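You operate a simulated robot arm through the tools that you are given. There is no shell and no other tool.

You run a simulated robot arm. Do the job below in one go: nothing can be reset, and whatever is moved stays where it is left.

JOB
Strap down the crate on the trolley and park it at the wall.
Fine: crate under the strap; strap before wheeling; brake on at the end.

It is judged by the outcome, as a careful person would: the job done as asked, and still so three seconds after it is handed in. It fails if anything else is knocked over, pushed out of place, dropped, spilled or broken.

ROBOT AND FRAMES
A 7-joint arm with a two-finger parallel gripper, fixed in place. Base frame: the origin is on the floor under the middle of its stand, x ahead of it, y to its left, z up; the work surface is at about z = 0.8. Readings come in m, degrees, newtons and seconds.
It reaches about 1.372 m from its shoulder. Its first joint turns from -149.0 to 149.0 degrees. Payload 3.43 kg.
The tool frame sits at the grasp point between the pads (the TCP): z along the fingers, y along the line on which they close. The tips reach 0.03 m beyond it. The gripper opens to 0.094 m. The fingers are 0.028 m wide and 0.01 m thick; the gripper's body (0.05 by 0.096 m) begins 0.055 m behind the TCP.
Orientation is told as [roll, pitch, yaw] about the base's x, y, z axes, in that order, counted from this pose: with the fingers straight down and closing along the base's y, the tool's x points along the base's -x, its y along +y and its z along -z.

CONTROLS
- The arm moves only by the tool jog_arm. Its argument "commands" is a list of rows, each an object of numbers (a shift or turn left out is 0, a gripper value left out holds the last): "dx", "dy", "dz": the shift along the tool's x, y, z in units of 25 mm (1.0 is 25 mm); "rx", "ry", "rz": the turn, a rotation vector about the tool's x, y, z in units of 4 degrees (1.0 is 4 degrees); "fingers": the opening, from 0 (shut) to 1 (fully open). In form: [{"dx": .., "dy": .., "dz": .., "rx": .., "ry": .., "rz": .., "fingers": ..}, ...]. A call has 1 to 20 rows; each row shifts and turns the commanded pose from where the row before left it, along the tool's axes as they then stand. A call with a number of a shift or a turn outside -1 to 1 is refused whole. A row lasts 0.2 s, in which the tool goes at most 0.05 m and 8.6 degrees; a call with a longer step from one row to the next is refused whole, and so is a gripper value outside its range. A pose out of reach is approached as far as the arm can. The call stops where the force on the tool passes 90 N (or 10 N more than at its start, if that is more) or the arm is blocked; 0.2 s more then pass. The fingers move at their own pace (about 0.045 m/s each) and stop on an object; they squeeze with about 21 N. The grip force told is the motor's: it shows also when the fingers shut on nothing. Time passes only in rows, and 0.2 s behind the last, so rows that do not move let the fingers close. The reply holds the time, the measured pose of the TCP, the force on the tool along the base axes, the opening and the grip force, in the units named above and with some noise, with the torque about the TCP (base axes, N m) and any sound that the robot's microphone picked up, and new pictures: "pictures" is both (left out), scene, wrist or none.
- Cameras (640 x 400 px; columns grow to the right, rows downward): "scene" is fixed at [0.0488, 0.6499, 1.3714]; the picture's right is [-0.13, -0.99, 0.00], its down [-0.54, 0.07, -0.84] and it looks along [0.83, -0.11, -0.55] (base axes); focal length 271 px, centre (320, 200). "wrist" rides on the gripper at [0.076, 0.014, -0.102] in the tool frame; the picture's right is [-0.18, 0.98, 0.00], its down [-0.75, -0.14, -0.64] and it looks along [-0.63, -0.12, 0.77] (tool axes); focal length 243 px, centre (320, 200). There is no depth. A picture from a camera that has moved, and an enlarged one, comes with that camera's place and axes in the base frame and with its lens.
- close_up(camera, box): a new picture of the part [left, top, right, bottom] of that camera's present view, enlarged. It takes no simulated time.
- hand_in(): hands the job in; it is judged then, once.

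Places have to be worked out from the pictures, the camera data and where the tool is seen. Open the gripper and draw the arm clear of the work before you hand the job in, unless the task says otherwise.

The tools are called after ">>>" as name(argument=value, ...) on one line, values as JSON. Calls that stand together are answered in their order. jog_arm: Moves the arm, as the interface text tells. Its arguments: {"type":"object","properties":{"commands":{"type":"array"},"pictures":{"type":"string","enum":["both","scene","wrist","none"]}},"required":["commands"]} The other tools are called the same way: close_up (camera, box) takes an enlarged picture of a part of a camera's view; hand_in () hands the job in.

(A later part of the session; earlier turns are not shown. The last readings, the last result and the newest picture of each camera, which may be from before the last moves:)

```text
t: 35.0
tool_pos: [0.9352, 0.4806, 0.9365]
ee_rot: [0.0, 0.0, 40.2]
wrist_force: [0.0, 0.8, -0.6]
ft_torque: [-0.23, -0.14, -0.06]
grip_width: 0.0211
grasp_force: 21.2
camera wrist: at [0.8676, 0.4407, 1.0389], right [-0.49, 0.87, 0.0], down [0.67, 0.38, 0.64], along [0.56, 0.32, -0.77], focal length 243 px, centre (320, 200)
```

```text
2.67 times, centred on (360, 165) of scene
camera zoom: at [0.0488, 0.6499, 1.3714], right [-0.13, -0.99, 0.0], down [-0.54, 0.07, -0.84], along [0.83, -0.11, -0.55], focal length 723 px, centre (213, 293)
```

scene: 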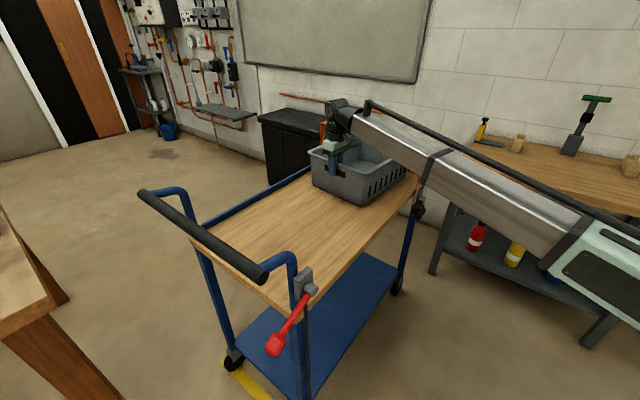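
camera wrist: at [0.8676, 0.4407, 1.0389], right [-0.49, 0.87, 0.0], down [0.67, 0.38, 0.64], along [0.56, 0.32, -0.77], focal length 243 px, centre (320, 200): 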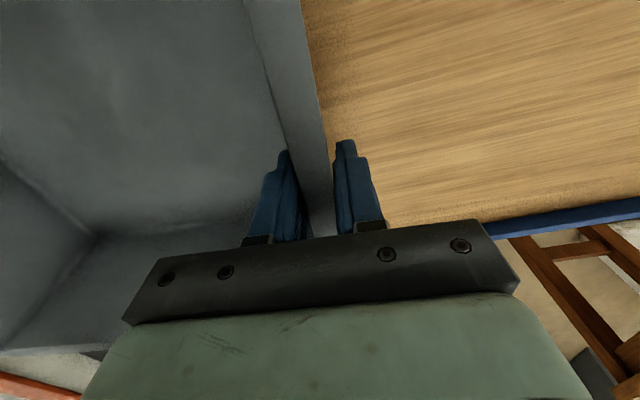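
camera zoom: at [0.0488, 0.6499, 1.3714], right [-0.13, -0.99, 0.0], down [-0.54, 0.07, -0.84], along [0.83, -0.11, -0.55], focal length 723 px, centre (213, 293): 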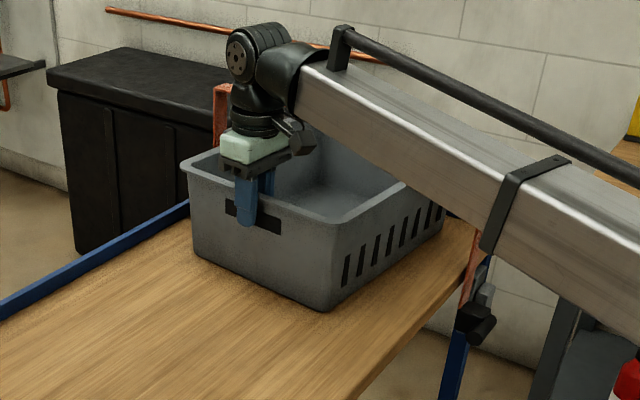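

The crate now spans roughly n=0.32–0.68, with the strap at about 0.555 crossing over it. Releasing the rim and lifting straight up to check.

>>> jog_arm(commands=[{"fingers": 0.6}, {"fingers": 0.6}, {"fingers": 0.6}, {"fingers": 0.6}, {"dz": -1}, {"dz": -1}, {"dz": -1}, {"dz": -1}, {"dz": -1}, {"dz": -1}, {"dz": -1}, {"dz": -1}, {}])

>>> close_up(camera="scene", box=[270, 90, 450, 240])

```text
t: 37.8
tool_pos: [0.934, 0.4794, 1.1361]
ee_rot: [0.0, 0.1, 40.2]
wrist_force: [-0.8, 0.1, 0.9]
ft_torque: [0.0, -0.01, 0.0]
grip_width: 0.0563
grasp_force: 0.0
camera wrist: at [0.8677, 0.4409, 1.2383], right [-0.49, 0.87, 0.0], down [0.67, 0.38, 0.64], along [0.56, 0.32, -0.77], focal length 243 px, centre (320, 200)
```

scene: 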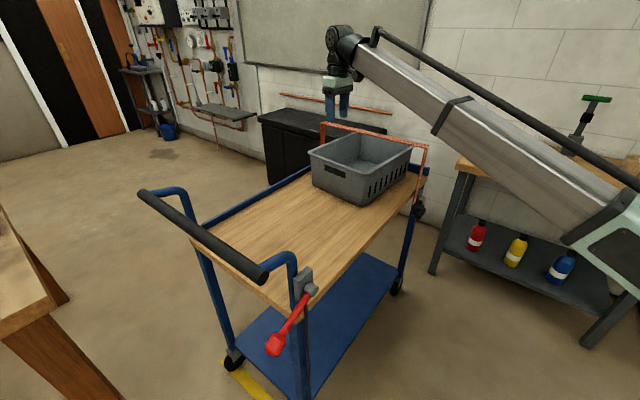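
wrist: 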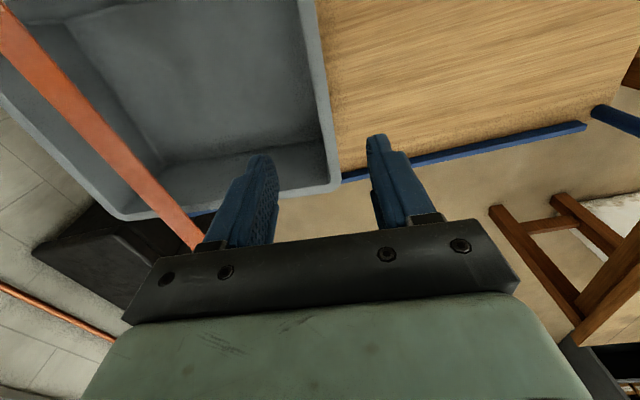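

```text
2.67 times, centred on (360, 165) of scene
camera zoom: at [0.0488, 0.6499, 1.3714], right [-0.13, -0.99, 0.0], down [-0.54, 0.07, -0.84], along [0.83, -0.11, -0.55], focal length 723 px, centre (213, 293)
```

zoom: 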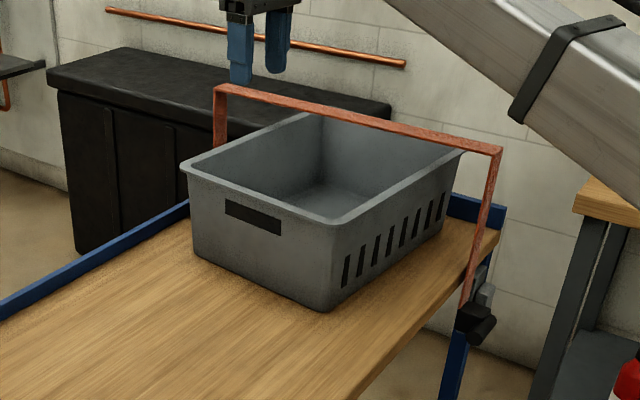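

The crate is now under the strap, clear of both strap legs. Next is the buckle handle, so I'll retract to the open space right of the trolley.

>>> jog_arm(commands=[{"dz": 0.9}, {"dz": 0.9}, {"dx": 0.95, "dy": -0.603}, {"dx": 0.95, "dy": -0.603}, {"dx": 0.95, "dy": -0.603}, {"dx": 0.95, "dy": -0.603}, {"dx": 0.95, "dy": -0.603}, {"dx": 0.95, "dy": -0.603}, {"dx": 0.95, "dy": -0.603}, {"dx": 0.95, "dy": -0.603}, {"dx": 0.95, "dy": -0.603}, {"dx": 0.95, "dy": -0.603}, {"dx": 0.95, "dy": -0.603}, {"dx": 0.95, "dy": -0.603}, {"dx": 0.95, "dy": -0.603}, {"dx": 0.95, "dy": -0.603}, {"dx": 0.95, "dy": -0.603}, {"dx": 0.95, "dy": -0.603}, {}], pictures="scene")

```text
t: 41.8
tool_pos: [0.8009, 0.0507, 1.0881]
ee_rot: [0.0, 0.0, 40.2]
wrist_force: [-0.3, 0.1, 0.1]
ft_torque: [0.01, 0.0, -0.01]
grip_width: 0.0561
grasp_force: 0.0
```

scene: 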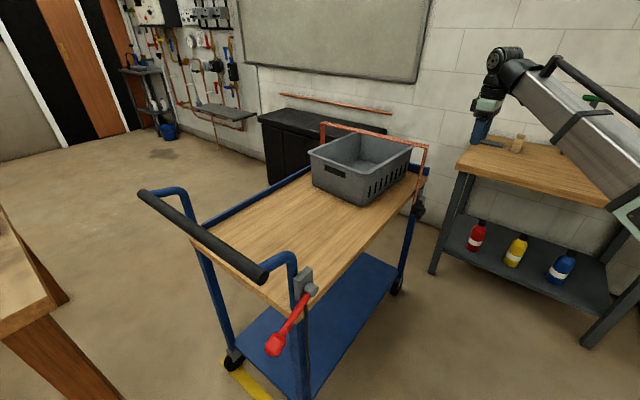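

Rotating the tool so the fingers close across the handle's axis (yaw about −45°), with the camera on the handle-bar side looking toward the catch.

>>> jog_arm(commands=[{"rz": 1}, {"rz": 1}, {"rz": 1}, {"rz": 1}, {"rz": 1}, {"rz": 1}, {"rz": 1}, {"rz": 1}, {"rz": 1}, {"rz": 1}, {"rz": 1}, {"rz": 1}, {"rz": 1}, {"rz": 1}, {"rz": 1}, {"rz": 1}, {"rz": 1}, {"rz": 1}, {"rz": 1}, {"rz": 1}], pictures="none")

>>> jog_arm(commands=[{"rz": 0.7}, {"rz": 0.7}, {"fingers": 1}, {"fingers": 1}, {}])

```text
t: 46.0
tool_pos: [0.7992, 0.0503, 1.0904]
ee_rot: [0.0, 0.1, -39.9]
wrist_force: [-0.4, 0.8, 0.8]
ft_torque: [0.0, 0.02, -0.03]
grip_width: 0.0565
grasp_force: 0.1
```

```text
t: 47.2
tool_pos: [0.8003, 0.0499, 1.0912]
ee_rot: [0.0, 0.0, -45.4]
wrist_force: [0.1, 0.1, 0.3]
ft_torque: [-0.01, 0.0, 0.01]
grip_width: 0.0939
grasp_force: 0.0
camera wrist: at [0.757, 0.1137, 1.1931], right [0.83, 0.56, 0.0], down [0.43, -0.64, 0.64], along [0.36, -0.53, -0.77], focal length 243 px, centre (320, 200)
```

scene: 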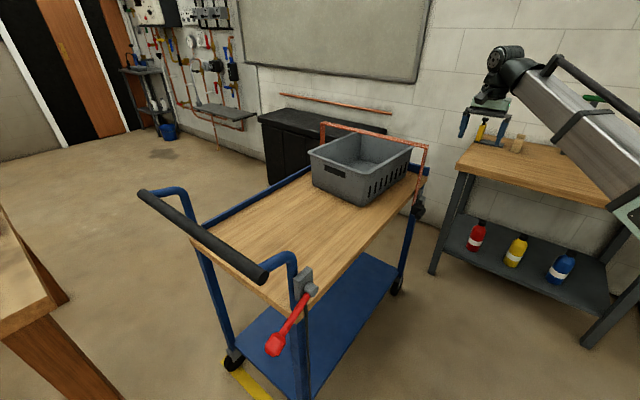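
wrist: 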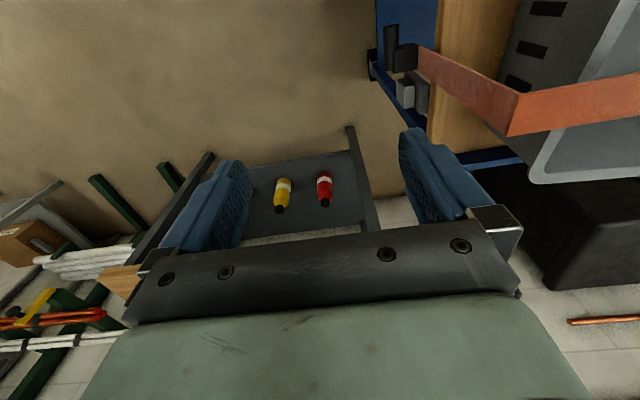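

>>> close_up(camera="wrist", box=[350, 0, 550, 190])

```text
2.11 times, centred on (450, 95) of wrist
camera zoom: at [0.757, 0.1137, 1.1931], right [0.83, 0.56, 0.0], down [0.43, -0.64, 0.64], along [0.36, -0.53, -0.77], focal length 511 px, centre (46, 421)
```

zoom: 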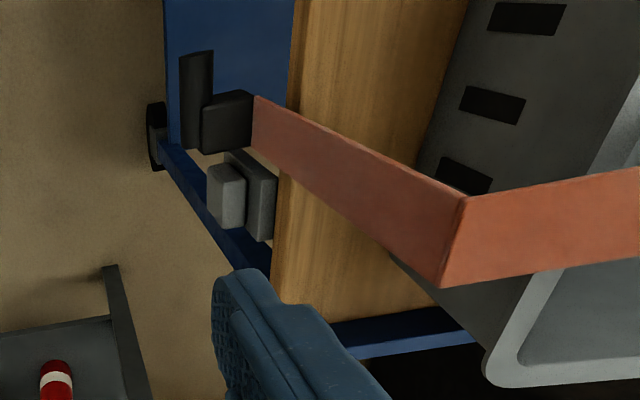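

The view confirms it: the strap's end block carries the cylinder, which overhangs about 3 cm toward the handle-bar side, and the catch sits just ahead of it. I'll lower beside the trolley, tilt the tool outward about 35°, and set a partial finger opening for the approach.

>>> jog_arm(commands=[{"dz": 1, "fingers": 0.6}, {"dz": 1}, {"dz": 1}, {"dz": 1}, {"dz": 1}, {"dz": 1}, {"dz": 1}, {"dz": 1}, {"dz": 1}, {"dz": 0.6}, {"rx": -1}, {"rx": -1}, {"rx": -1}, {"rx": -1}, {"rx": -1}, {"rx": -1}, {"rx": -1}, {"rx": -1}, {"rx": -0.75}, {}])

>>> close_up(camera="wrist", box=[300, 0, 540, 200])

```text
t: 51.4
tool_pos: [0.8006, 0.0505, 0.8501]
ee_rot: [35.0, 0.1, -45.4]
wrist_force: [0.1, 0.5, 0.0]
ft_torque: [-0.03, -0.03, 0.02]
grip_width: 0.0562
grasp_force: 0.0
camera wrist: at [0.7138, 0.0706, 0.9423], right [0.7, 0.43, 0.56], down [0.18, -0.88, 0.44], along [0.69, -0.21, -0.7], focal length 243 px, centre (320, 200)
```

scene: 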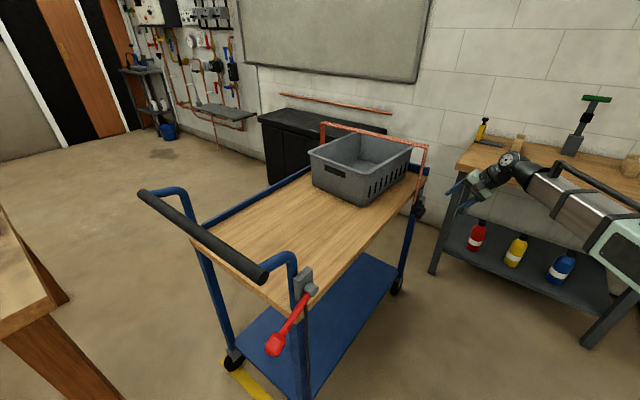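
wrist: 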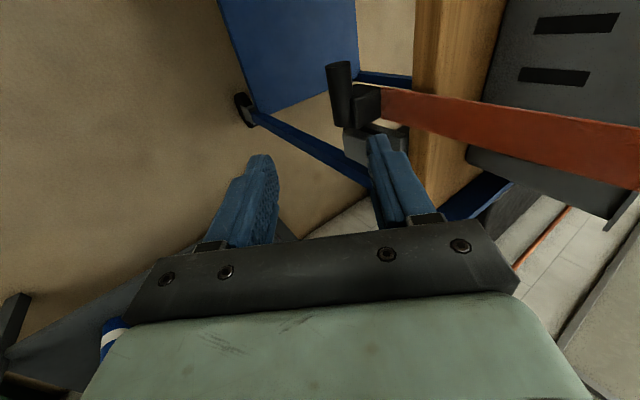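

```text
2.00 times, centred on (420, 100) of wrist
camera zoom: at [0.7138, 0.0706, 0.9423], right [0.7, 0.43, 0.56], down [0.18, -0.88, 0.44], along [0.69, -0.21, -0.7], focal length 485 px, centre (120, 400)
```

zoom: 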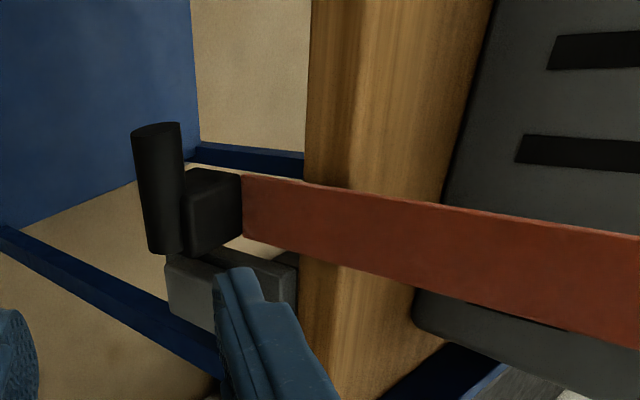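

View matches: block on the strap end, cylinder on its outer face with the overhang toward the camera. I'll line up with the cylinder's free end (n≈0.516, lat≈0.72, z≈0.72) and come in along the finger direction, stopping short to check.

>>> jog_arm(commands=[{"dx": 0.44, "dy": 0.83}, {"dz": 1}, {"dz": 1}, {"dz": 1}, {"dz": 1}, {}])

>>> close_up(camera="wrist", box=[220, 60, 460, 260])

```text
t: 52.8
tool_pos: [0.8463, 0.1098, 0.7811]
ee_rot: [35.1, -0.1, -45.4]
wrist_force: [0.4, -0.7, -0.3]
ft_torque: [0.01, -0.01, 0.01]
grip_width: 0.0565
grasp_force: 0.1
camera wrist: at [0.7593, 0.13, 0.8727], right [0.7, 0.43, 0.56], down [0.18, -0.88, 0.44], along [0.69, -0.21, -0.7], focal length 243 px, centre (320, 200)
```

scene: 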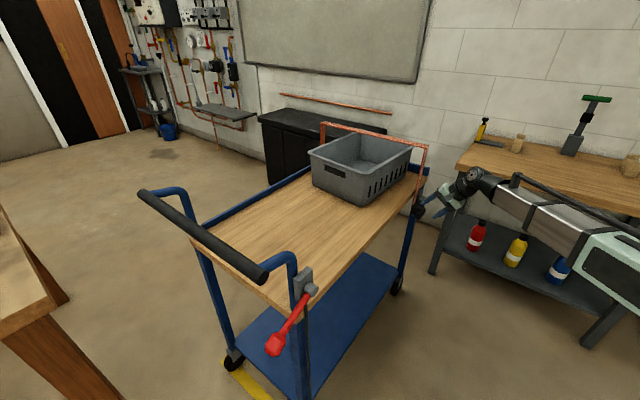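
wrist: 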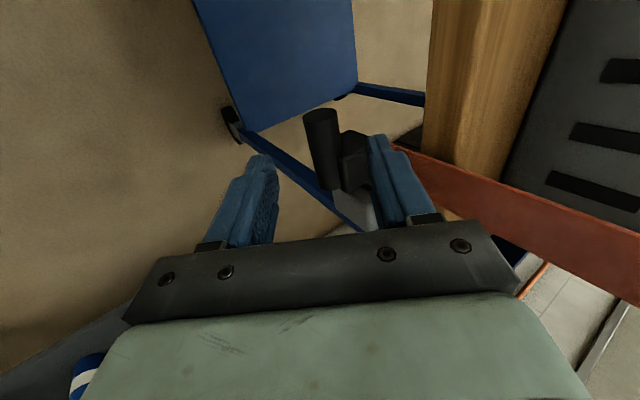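

```text
2.00 times, centred on (340, 160) of wrist
camera zoom: at [0.7593, 0.13, 0.8727], right [0.7, 0.43, 0.56], down [0.18, -0.88, 0.44], along [0.69, -0.21, -0.7], focal length 485 px, centre (280, 280)
```

zoom: 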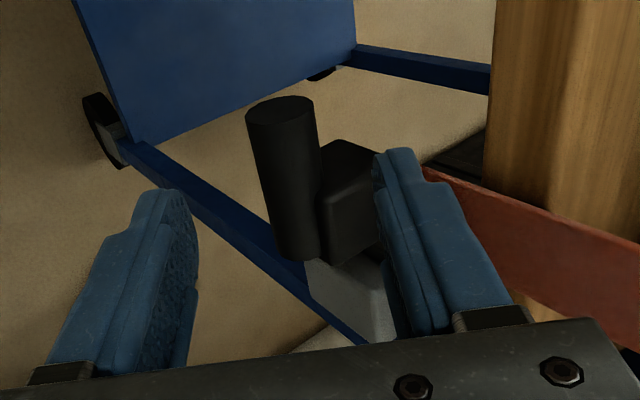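

The cylinder sits between the fingers, and I estimate 7 mm of clearance between finger side and block. Advancing in two small steps.

>>> jog_arm(commands=[{"dz": 0.5}, {"dz": 0.5}, {"dz": 0.5}, {}], pictures="wrist")

>>> close_up(camera="wrist", box=[220, 60, 460, 260])

```text
t: 53.8
tool_pos: [0.8597, 0.125, 0.7497]
ee_rot: [35.0, -0.1, -45.4]
wrist_force: [-0.4, -0.6, -0.1]
ft_torque: [-0.03, 0.02, 0.01]
grip_width: 0.0563
grasp_force: 0.2
camera wrist: at [0.7734, 0.1447, 0.8424], right [0.7, 0.43, 0.56], down [0.18, -0.88, 0.44], along [0.69, -0.21, -0.7], focal length 243 px, centre (320, 200)
```

wrist: 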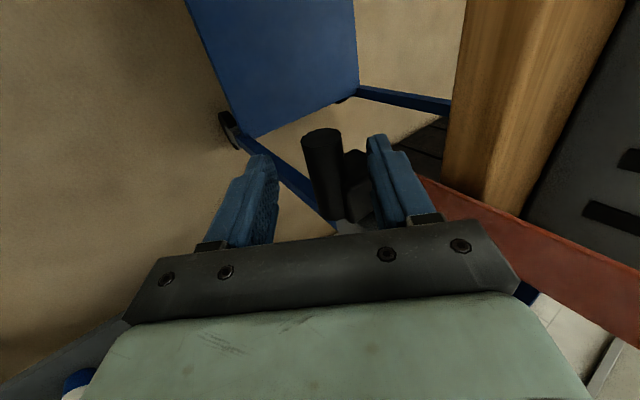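

```text
2.00 times, centred on (340, 160) of wrist
camera zoom: at [0.7734, 0.1447, 0.8424], right [0.7, 0.43, 0.56], down [0.18, -0.88, 0.44], along [0.69, -0.21, -0.7], focal length 485 px, centre (280, 280)
```

zoom: 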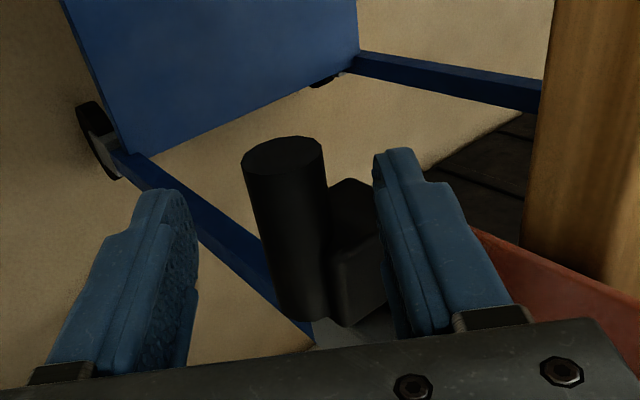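

>>> jog_arm(commands=[{"dz": 0.4, "dy": 0.08}, {"dz": 0.4, "dy": 0.08}, {"dz": 0.4}, {}], pictures="both")

>>> close_up(camera="wrist", box=[220, 60, 460, 260])

>>> close_up(camera="scene", box=[370, 130, 490, 240])

```text
t: 54.8
tool_pos: [0.8742, 0.1398, 0.7281]
ee_rot: [35.0, 0.0, -45.4]
wrist_force: [0.3, -0.2, -0.3]
ft_torque: [0.01, 0.01, -0.01]
grip_width: 0.0566
grasp_force: 0.0
camera wrist: at [0.7879, 0.1598, 0.8198], right [0.7, 0.43, 0.56], down [0.18, -0.88, 0.44], along [0.69, -0.21, -0.7], focal length 243 px, centre (320, 200)
```

scene: 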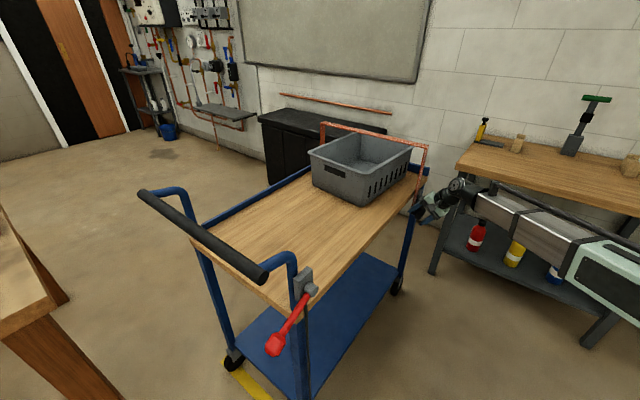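
wrist: 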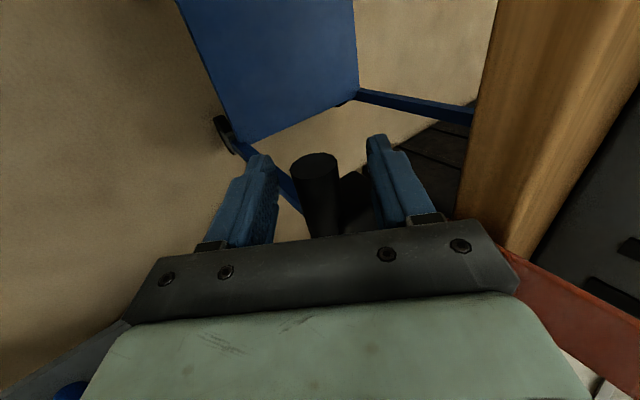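

```text
2.00 times, centred on (340, 160) of wrist
camera zoom: at [0.7879, 0.1598, 0.8198], right [0.7, 0.43, 0.56], down [0.18, -0.88, 0.44], along [0.69, -0.21, -0.7], focal length 485 px, centre (280, 280)
```

zoom: 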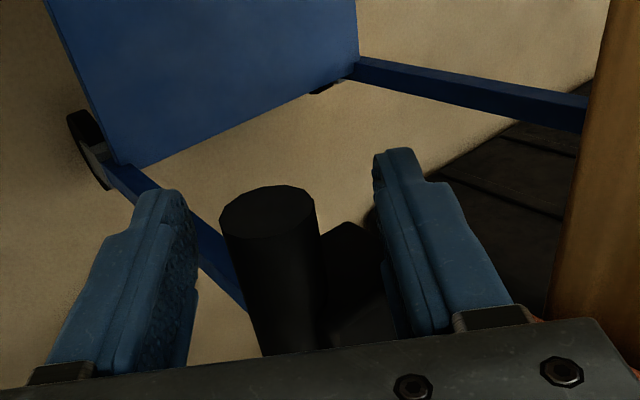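

```text
3.64 times, centred on (430, 185) of scene
camera zoom: at [0.0488, 0.6499, 1.3714], right [-0.13, -0.99, 0.0], down [-0.54, 0.07, -0.84], along [0.83, -0.11, -0.55], focal length 986 px, centre (-80, 254)
```

zoom: 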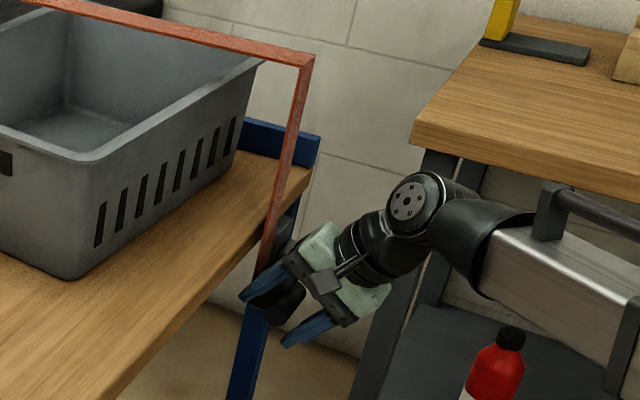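

TCP is essentially on the cylinder axis, with the cylinder about 7 mm beyond TCP between the pads. Closing on it.

>>> jog_arm(commands=[{"fingers": 0}, {"fingers": 0}, {"fingers": 0}, {"fingers": 0}, {"fingers": 0}], pictures="wrist")

```text
t: 56.0
tool_pos: [0.8737, 0.1385, 0.7273]
ee_rot: [34.7, 0.0, -45.3]
wrist_force: [-18.3, -16.4, -19.8]
ft_torque: [-0.26, -0.15, 0.18]
grip_width: 0.0275
grasp_force: 45.0
camera wrist: at [0.7871, 0.1588, 0.8191], right [0.7, 0.44, 0.56], down [0.19, -0.88, 0.45], along [0.69, -0.21, -0.7], focal length 243 px, centre (320, 200)
```

wrist: 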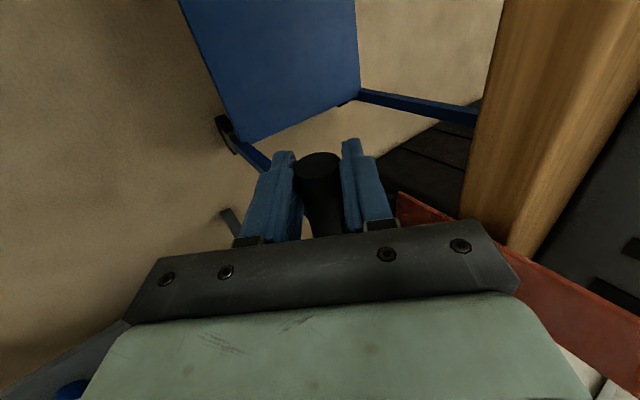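

The handle is gripped (27.5 mm), but a slight offset is loading the arm with about 31 N across the fingers. I'll relieve it with a tiny shift.

>>> jog_arm(commands=[{"dy": -0.04}, {"dy": -0.04}, {}], pictures="none")

```text
t: 56.8
tool_pos: [0.8726, 0.1386, 0.7269]
ee_rot: [35.0, 0.0, -45.3]
wrist_force: [-17.3, -14.6, -8.8]
ft_torque: [-0.26, 0.18, 0.36]
grip_width: 0.0277
grasp_force: 44.8
```

>>> jog_arm(commands=[{"dy": -0.04, "dz": -0.03}, {"dy": -0.03, "dz": -0.02}, {}], pictures="none")

```text
t: 57.6
tool_pos: [0.873, 0.1381, 0.7264]
ee_rot: [35.2, 0.0, -45.3]
wrist_force: [-3.9, -0.9, -5.0]
ft_torque: [0.01, 0.2, 0.43]
grip_width: 0.0276
grasp_force: 44.9
```

Nearly unloaded now. Probing the mechanism: first a gentle 4 mm downward pull to see if the strap gives that way.

>>> jog_arm(commands=[{"dz": 0.065, "dy": -0.046}, {"dz": 0.065, "dy": -0.046}, {}], pictures="none")

```text
t: 58.4
tool_pos: [0.8722, 0.1385, 0.7233]
ee_rot: [35.1, 0.0, -45.5]
wrist_force: [1.3, 8.7, 3.1]
ft_torque: [-0.09, -0.25, 0.03]
grip_width: 0.0273
grasp_force: 45.0
```

It moved down 3 mm with hardly any resistance. Continuing down about 10 mm and checking in the picture whether the strap follows.

>>> jog_arm(commands=[{"dz": 0.08, "dy": -0.057}, {"dz": 0.08, "dy": -0.057}, {"dz": 0.08, "dy": -0.057}, {"dz": 0.08, "dy": -0.057}, {}], pictures="both")

>>> close_up(camera="scene", box=[300, 100, 460, 220])

>>> close_up(camera="wrist", box=[220, 60, 460, 260])

```text
t: 59.6
tool_pos: [0.8732, 0.1376, 0.7135]
ee_rot: [35.1, 0.0, -45.3]
wrist_force: [13.6, 17.7, 3.9]
ft_torque: [-0.14, -0.24, 0.17]
grip_width: 0.0273
grasp_force: 44.5
camera wrist: at [0.7867, 0.1582, 0.8053], right [0.7, 0.43, 0.56], down [0.18, -0.88, 0.45], along [0.69, -0.21, -0.69], focal length 243 px, centre (320, 200)
```

scene: 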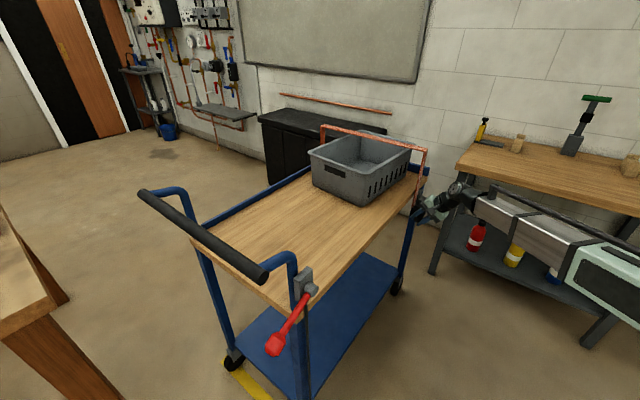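
wrist: 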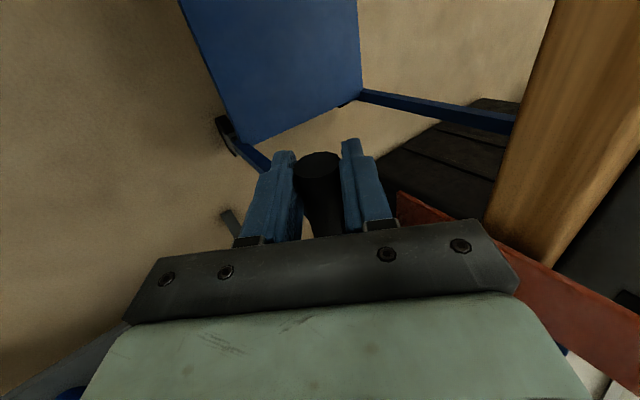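

```text
3.33 times, centred on (380, 160) of scene
camera zoom: at [0.0488, 0.6499, 1.3714], right [-0.13, -0.99, 0.0], down [-0.54, 0.07, -0.84], along [0.83, -0.11, -0.55], focal length 904 px, centre (120, 333)
```

zoom: 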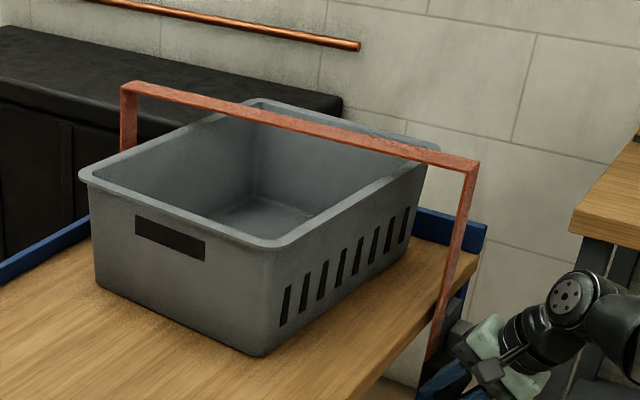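

```text
2.00 times, centred on (340, 160) of wrist
camera zoom: at [0.7867, 0.1582, 0.8053], right [0.7, 0.43, 0.56], down [0.18, -0.88, 0.45], along [0.69, -0.21, -0.69], focal length 485 px, centre (280, 280)
```

zoom: 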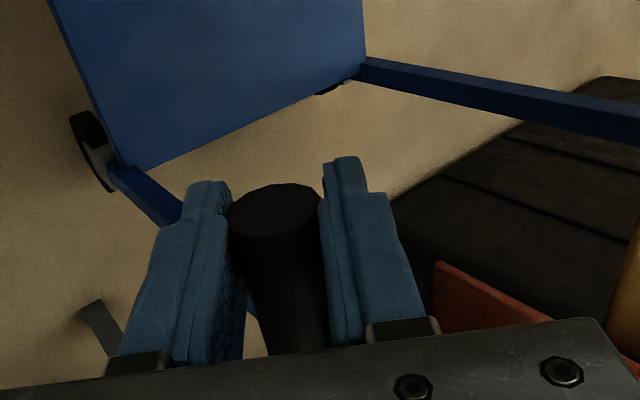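

The strap's top bar has come down with the handle, so the strap tightens by pulling the handle down. I'll continue gently, taking out the sideways load, until it meets the crate or clicks.

>>> jog_arm(commands=[{"dy": 0.04, "dz": 0.03}, {"dz": 0.098, "dy": -0.069}, {"dz": 0.098, "dy": -0.069}, {"dz": 0.098, "dy": -0.069}, {"dz": 0.098, "dy": -0.069}, {}], pictures="scene")

>>> close_up(camera="scene", box=[300, 100, 460, 220])

```text
t: 61.0
tool_pos: [0.8735, 0.1382, 0.7028]
ee_rot: [34.9, 0.1, -45.3]
wrist_force: [14.3, 12.1, 4.8]
ft_torque: [-0.04, -0.21, 0.21]
grip_width: 0.0274
grasp_force: 45.0
```

scene: 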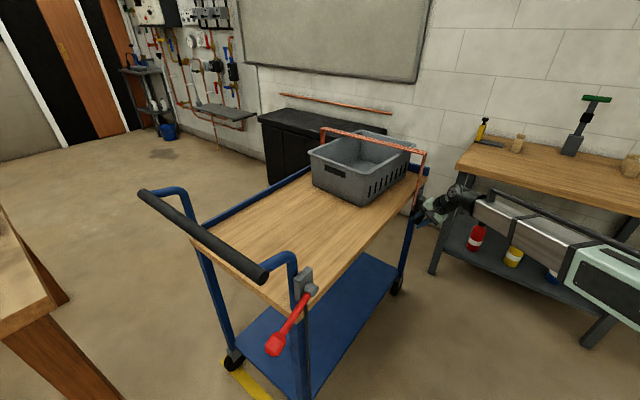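

```text
3.33 times, centred on (380, 160) of scene
camera zoom: at [0.0488, 0.6499, 1.3714], right [-0.13, -0.99, 0.0], down [-0.54, 0.07, -0.84], along [0.83, -0.11, -0.55], focal length 904 px, centre (120, 333)
```

zoom: 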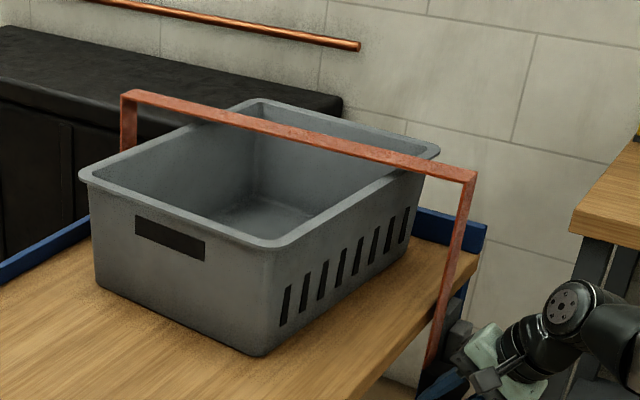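

>>> jog_arm(commands=[{"dy": 0.033, "dz": 0.023}, {"dz": 0.098, "dy": -0.069}, {"dz": 0.098, "dy": -0.069}, {"dz": 0.098, "dy": -0.069}, {}], pictures="scene")

>>> close_up(camera="scene", box=[300, 100, 460, 220])

```text
t: 62.2
tool_pos: [0.8743, 0.1382, 0.6922]
ee_rot: [34.9, 0.1, -45.4]
wrist_force: [-5.5, -10.5, 3.7]
ft_torque: [-0.11, -0.21, 0.12]
grip_width: 0.0268
grasp_force: 44.6
```

scene: 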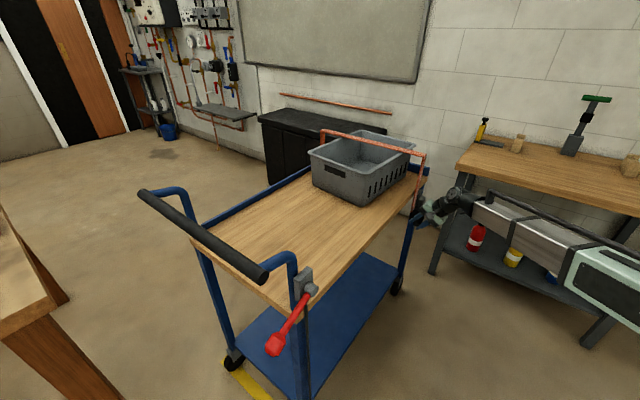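

```text
3.33 times, centred on (380, 160) of scene
camera zoom: at [0.0488, 0.6499, 1.3714], right [-0.13, -0.99, 0.0], down [-0.54, 0.07, -0.84], along [0.83, -0.11, -0.55], focal length 904 px, centre (120, 333)
```

zoom: 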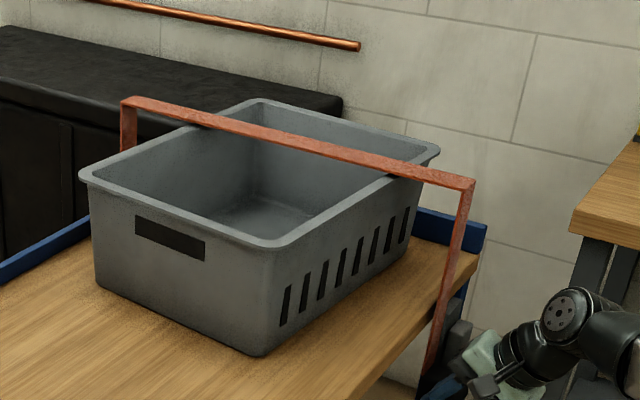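

Strap drop is now 34 mm and it's close to the rim. Continuing with small 2 mm steps, watching the vertical force.

>>> jog_arm(commands=[{"dz": 0.066, "dy": -0.046}, {"dz": 0.066, "dy": -0.046}, {"dz": 0.066, "dy": -0.046}, {}], pictures="scene")

>>> close_up(camera="scene", box=[330, 110, 450, 200])

```text
t: 63.2
tool_pos: [0.8723, 0.1363, 0.6859]
ee_rot: [34.9, 0.0, -45.4]
wrist_force: [-21.6, -26.0, 8.4]
ft_torque: [-0.19, 0.04, 0.23]
grip_width: 0.0271
grasp_force: 45.4
```

scene: 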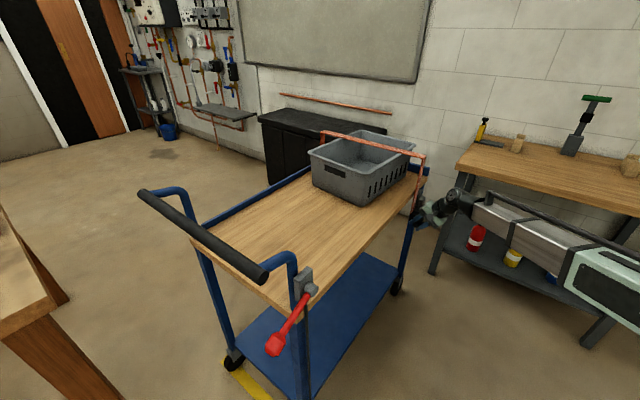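

```text
4.44 times, centred on (390, 155) of scene
camera zoom: at [0.0488, 0.6499, 1.3714], right [-0.13, -0.99, 0.0], down [-0.54, 0.07, -0.84], along [0.83, -0.11, -0.55], focal length 1206 px, centre (9, 400)
```

zoom: 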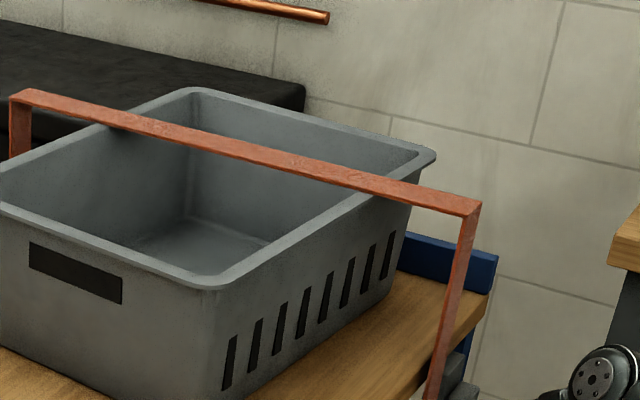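

>>> jog_arm(commands=[{"dy": -0.06, "dz": -0.042}, {"dz": 0.066, "dy": -0.046}, {"dz": 0.066, "dy": -0.046}, {}], pictures="scene")

>>> close_up(camera="scene", box=[330, 110, 450, 200])

```text
t: 64.2
tool_pos: [0.8739, 0.138, 0.6864]
ee_rot: [35.4, 0.0, -45.4]
wrist_force: [-11.1, -17.2, 58.7]
ft_torque: [-0.01, 0.4, 0.33]
grip_width: 0.0269
grasp_force: 44.9
```

scene: 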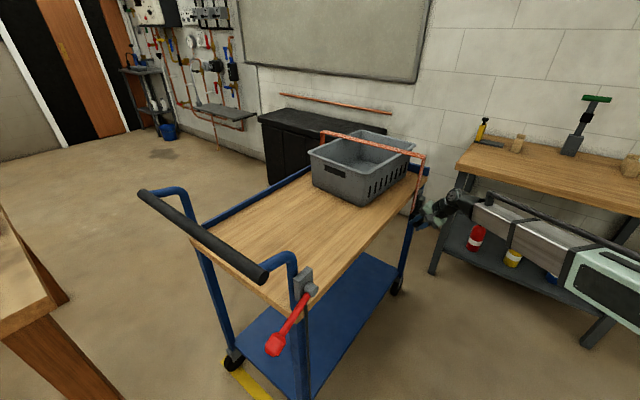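

```text
4.44 times, centred on (390, 155) of scene
camera zoom: at [0.0488, 0.6499, 1.3714], right [-0.13, -0.99, 0.0], down [-0.54, 0.07, -0.84], along [0.83, -0.11, -0.55], focal length 1206 px, centre (9, 400)
```

zoom: 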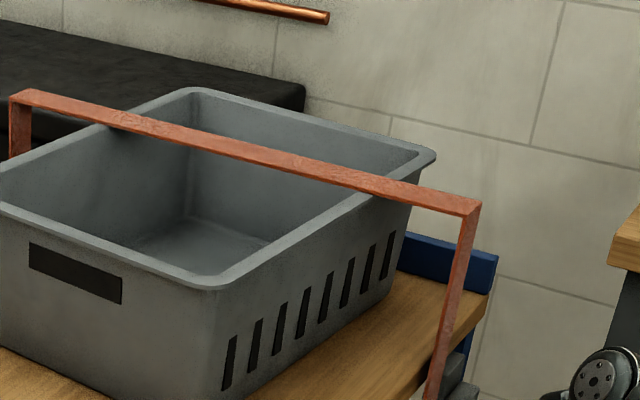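

The vertical force jumped to 59 N: the strap has bottomed out snug on the crate's rim. I'll ease up about 4 mm to see whether it holds by itself or comes back up freely.

>>> jog_arm(commands=[{"dz": -0.066, "dy": 0.046}, {"dz": -0.066, "dy": 0.046}, {}], pictures="none")

```text
t: 65.0
tool_pos: [0.8718, 0.1385, 0.6859]
ee_rot: [35.0, 0.0, -45.5]
wrist_force: [1.7, -5.2, 24.9]
ft_torque: [-0.19, -0.64, -0.39]
grip_width: 0.0272
grasp_force: 45.1
```

>>> jog_arm(commands=[{"dz": -0.066, "dy": 0.046}, {}], pictures="none")

>>> jog_arm(commands=[{"dz": -0.066, "dy": 0.046}, {}], pictures="none")

```text
t: 65.6
tool_pos: [0.872, 0.1379, 0.6885]
ee_rot: [35.0, 0.0, -45.4]
wrist_force: [10.7, 0.1, 0.8]
ft_torque: [0.03, 0.09, 0.51]
grip_width: 0.0269
grasp_force: 44.4
```

```text
t: 66.2
tool_pos: [0.8718, 0.1381, 0.689]
ee_rot: [34.8, 0.0, -45.2]
wrist_force: [3.5, -1.2, -14.4]
ft_torque: [-0.32, -0.05, 0.43]
grip_width: 0.0257
grasp_force: 45.0
```

>>> jog_arm(commands=[{"dz": -0.066, "dy": 0.046}, {}], pictures="none")

>>> jog_arm(commands=[{"dz": -0.066, "dy": 0.046}, {}], pictures="scene")

>>> close_up(camera="scene", box=[330, 110, 450, 200])

```text
t: 66.8
tool_pos: [0.872, 0.1377, 0.6887]
ee_rot: [34.8, 0.1, -45.3]
wrist_force: [-1.7, 3.9, -45.0]
ft_torque: [-0.5, -0.37, 0.11]
grip_width: 0.0256
grasp_force: 44.8
```

```text
t: 67.4
tool_pos: [0.8724, 0.1369, 0.6895]
ee_rot: [34.5, 0.2, -45.1]
wrist_force: [-1.8, 5.4, -72.4]
ft_torque: [-0.04, 0.11, 0.34]
grip_width: 0.026
grasp_force: 45.0
```

scene: 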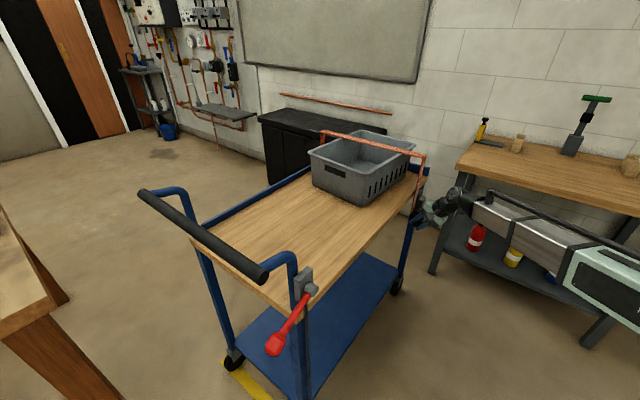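

```text
4.44 times, centred on (390, 155) of scene
camera zoom: at [0.0488, 0.6499, 1.3714], right [-0.13, -0.99, 0.0], down [-0.54, 0.07, -0.84], along [0.83, -0.11, -0.55], focal length 1206 px, centre (9, 400)
```

zoom: 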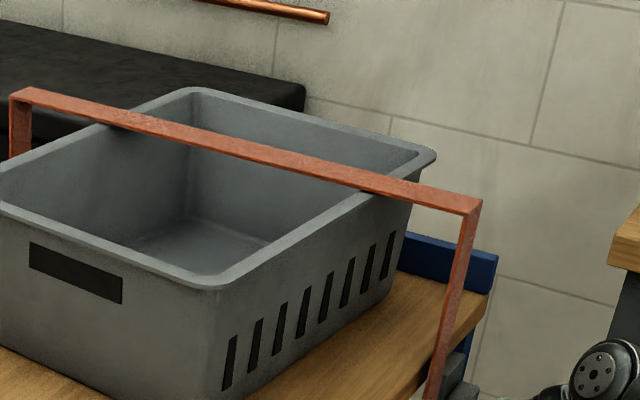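

Pulling up to 72 N doesn't move it, so the strap has locked down snug on the crate. I'll relieve the load, release the handle, and back off along the approach path.

>>> jog_arm(commands=[{"dz": 0.066, "dy": -0.046}, {"dz": 0.066, "dy": -0.046}, {}], pictures="none")

```text
t: 68.2
tool_pos: [0.8726, 0.1377, 0.6895]
ee_rot: [34.9, -0.1, -45.4]
wrist_force: [-6.4, -6.9, -33.4]
ft_torque: [0.04, 0.58, 0.63]
grip_width: 0.0257
grasp_force: 45.1
```

>>> jog_arm(commands=[{"dz": 0.06, "dy": -0.042}, {"dz": 0.025, "dy": -0.017}, {}], pictures="none")

```text
t: 69.0
tool_pos: [0.8724, 0.1378, 0.6889]
ee_rot: [35.0, -0.2, -45.4]
wrist_force: [-15.8, -22.2, 5.0]
ft_torque: [-0.16, -0.4, 0.16]
grip_width: 0.0255
grasp_force: 45.0
```

>>> jog_arm(commands=[{"fingers": 0.6}, {"fingers": 0.6}, {"fingers": 0.6}, {}], pictures="none")

>>> jog_arm(commands=[{"dz": -0.5}, {"dz": -1}, {"dz": -1}, {"dz": -1}, {"dz": -1}, {"dz": -1}, {}], pictures="both")

>>> close_up(camera="wrist", box=[280, 0, 600, 200])

>>> close_up(camera="scene", box=[300, 100, 460, 230])

```text
t: 70.0
tool_pos: [0.8716, 0.1379, 0.6873]
ee_rot: [35.0, 0.0, -45.4]
wrist_force: [0.3, -0.6, -0.9]
ft_torque: [0.01, -0.01, 0.04]
grip_width: 0.0566
grasp_force: 0.1
```

```text
t: 71.6
tool_pos: [0.8159, 0.0826, 0.8002]
ee_rot: [34.9, 0.0, -45.5]
wrist_force: [-0.2, -0.9, -0.5]
ft_torque: [0.0, -0.02, -0.02]
grip_width: 0.0563
grasp_force: 0.0
camera wrist: at [0.7297, 0.1036, 0.8918], right [0.7, 0.43, 0.56], down [0.18, -0.88, 0.44], along [0.69, -0.21, -0.7], focal length 243 px, centre (320, 200)
```

scene: 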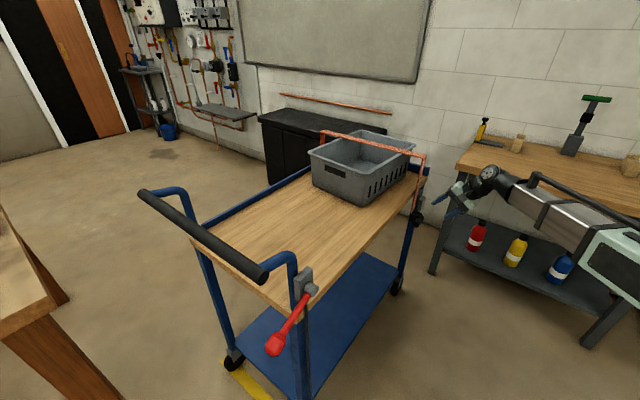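
wrist: 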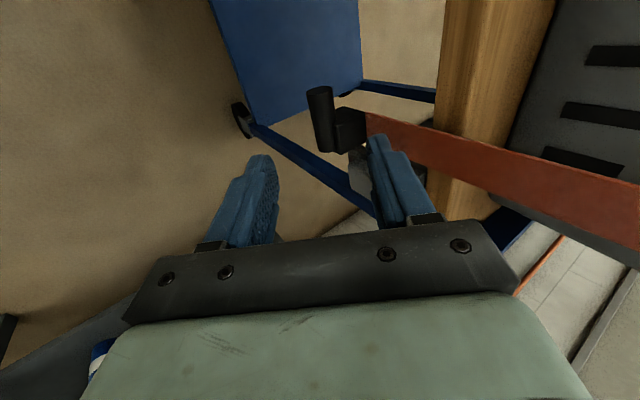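

```text
2.00 times, centred on (440, 100) of wrist
camera zoom: at [0.7297, 0.1036, 0.8918], right [0.7, 0.43, 0.56], down [0.18, -0.88, 0.44], along [0.69, -0.21, -0.7], focal length 485 px, centre (80, 400)
```

zoom: 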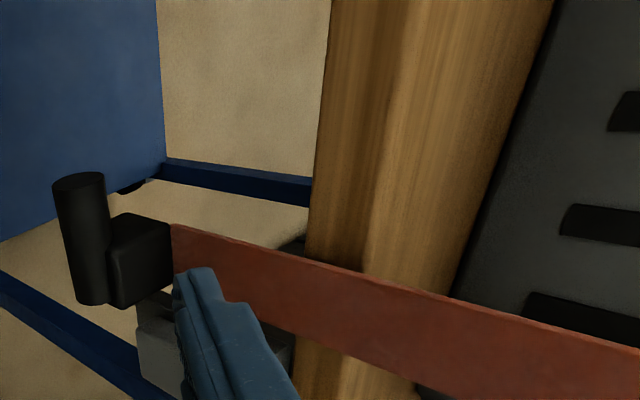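

```text
3.08 times, centred on (380, 165) of scene
camera zoom: at [0.0488, 0.6499, 1.3714], right [-0.13, -0.99, 0.0], down [-0.54, 0.07, -0.84], along [0.83, -0.11, -0.55], focal length 835 px, centre (135, 308)
```

zoom: 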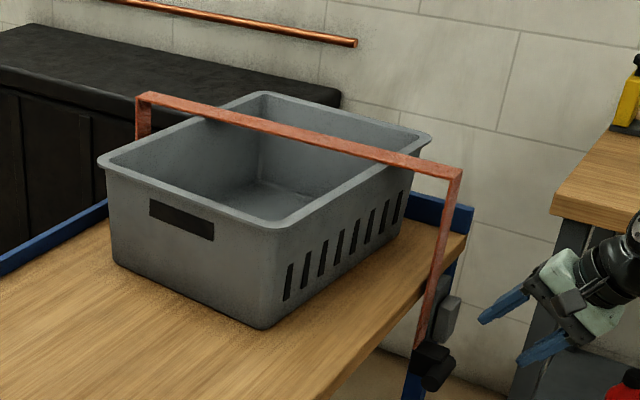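

The strap stayed down on the crate after release. Next is the trolley's brake lever and handle. I'll level the tool, rise, and turn it back to yaw about 45° for gripping the handle bar.

>>> jog_arm(commands=[{"dz": -1}, {"dz": -1}, {"rx": 1}, {"rx": 1}, {"rx": 1}, {"rx": 1}, {"rx": 1}, {"rx": 1}, {"rx": 1}, {"rx": 1}, {"rx": 0.75}, {"dz": -1}, {"dz": -1}, {"dz": -1}, {"dz": -1}, {"dz": -1}, {"dz": -1}, {"dz": -1}, {"dz": -1}, {"dz": -1}], pictures="none")

>>> jog_arm(commands=[{"rz": -1}, {"rz": -1}, {"rz": -1}, {"rz": -1}, {"rz": -1}, {"rz": -1}, {"rz": -1}, {"rz": -1}, {"rz": -1}, {"rz": -1}, {"rz": -1}, {"rz": -1}, {"rz": -1}, {"rz": -1}, {"rz": -1}, {"rz": -1}, {"rz": -1}, {"rz": -1}, {"rz": -1}, {"rz": -1}], pictures="scene")

```text
t: 75.8
tool_pos: [0.7968, 0.0608, 1.0684]
ee_rot: [-0.1, -0.1, -45.4]
wrist_force: [-0.5, -0.1, 0.0]
ft_torque: [-0.02, 0.01, 0.01]
grip_width: 0.0563
grasp_force: 0.0
```

```text
t: 80.0
tool_pos: [0.7979, 0.062, 1.0664]
ee_rot: [0.0, 0.0, 34.7]
wrist_force: [-0.5, 0.3, 0.0]
ft_torque: [0.02, -0.03, 0.0]
grip_width: 0.0564
grasp_force: 0.1
```

scene: 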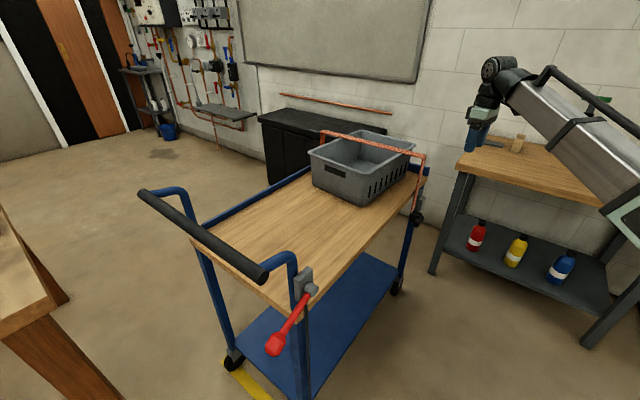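

Finishing the turn to yaw 45° and moving along the trolley's right side toward the rear, so the wrist camera gets a look at the brake lever from above.

>>> jog_arm(commands=[{"rz": -0.9}, {"rz": -0.9}, {"rz": -0.8}, {"dy": 1, "dx": -0.18}, {"dy": 1, "dx": -0.18}, {"dy": 1, "dx": -0.18}, {"dy": 1, "dx": -0.18}, {"dy": 1, "dx": -0.18}, {"dy": 1, "dx": -0.18}, {"dy": 1, "dx": -0.18}, {"dy": 1, "dx": -0.18}, {"dy": 1, "dx": -0.18}, {"dy": 1, "dx": -0.18}, {"dy": 1, "dx": -0.18}, {"dy": 1, "dx": -0.18}, {"dy": 1, "dx": -0.18}, {"dy": 1, "dx": -0.18}, {"dy": 1, "dx": -0.18}, {"dy": 1, "dx": -0.18}, {}])

```text
t: 84.2
tool_pos: [0.5626, 0.3955, 1.0655]
ee_rot: [0.0, -0.1, 45.0]
wrist_force: [0.2, 0.9, 0.5]
ft_torque: [0.01, -0.02, 0.0]
grip_width: 0.0564
grasp_force: 0.0
camera wrist: at [0.4995, 0.3518, 1.1672], right [-0.56, 0.83, 0.0], down [0.63, 0.43, 0.64], along [0.53, 0.36, -0.77], focal length 243 px, centre (320, 200)
```

scene: 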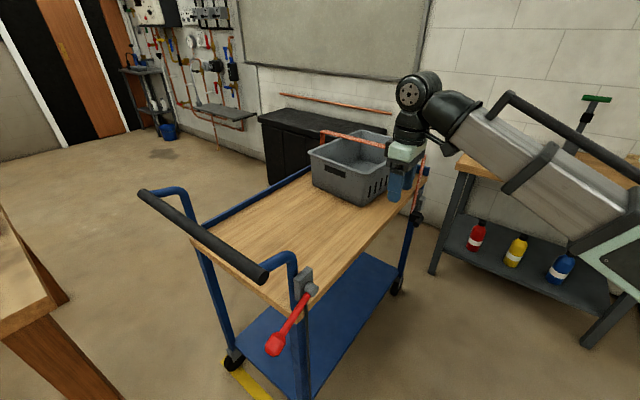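
wrist: 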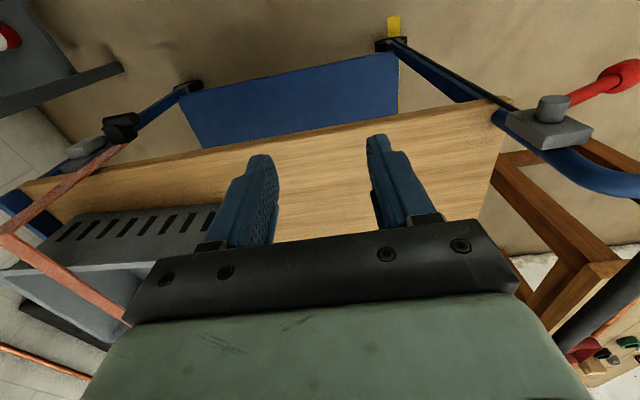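

>>> close_up(camera="wrist", box=[460, 30, 640, 230])

>>> close_up(camera="wrist", box=[0, 0, 240, 340])

>>> close_up(camera="wrist", box=[340, 0, 480, 90])

```text
2.00 times, centred on (550, 130) of wrist
camera zoom: at [0.4995, 0.3518, 1.1672], right [-0.56, 0.83, 0.0], down [0.63, 0.43, 0.64], along [0.53, 0.36, -0.77], focal length 485 px, centre (-140, 340)
```

zoom: 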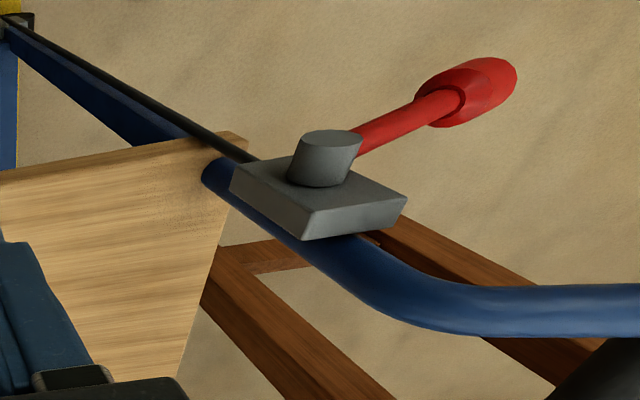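

```text
1.18 times, centred on (120, 170) of wrist
camera zoom: at [0.4995, 0.3518, 1.1672], right [-0.56, 0.83, 0.0], down [0.63, 0.43, 0.64], along [0.53, 0.36, -0.77], focal length 285 px, centre (555, 235)
```

zoom: 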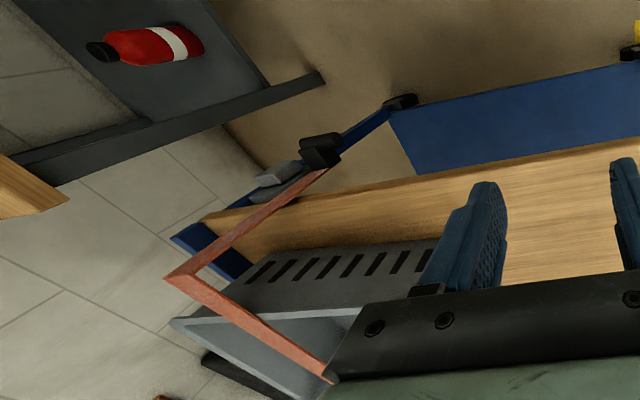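

```text
4.44 times, centred on (410, 45) of wrist
camera zoom: at [0.4995, 0.3518, 1.1672], right [-0.56, 0.83, 0.0], down [0.63, 0.43, 0.64], along [0.53, 0.36, -0.77], focal length 1078 px, centre (-80, 889)
```

zoom: 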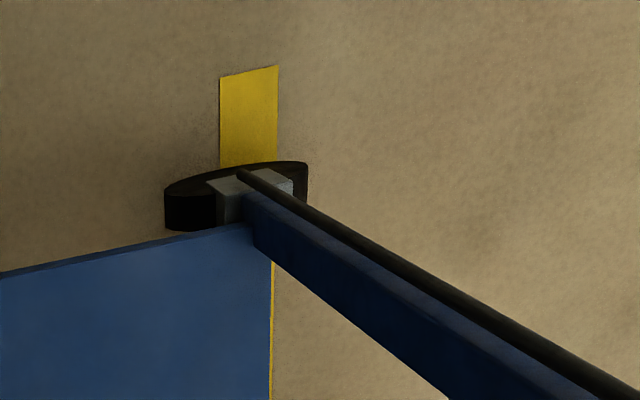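

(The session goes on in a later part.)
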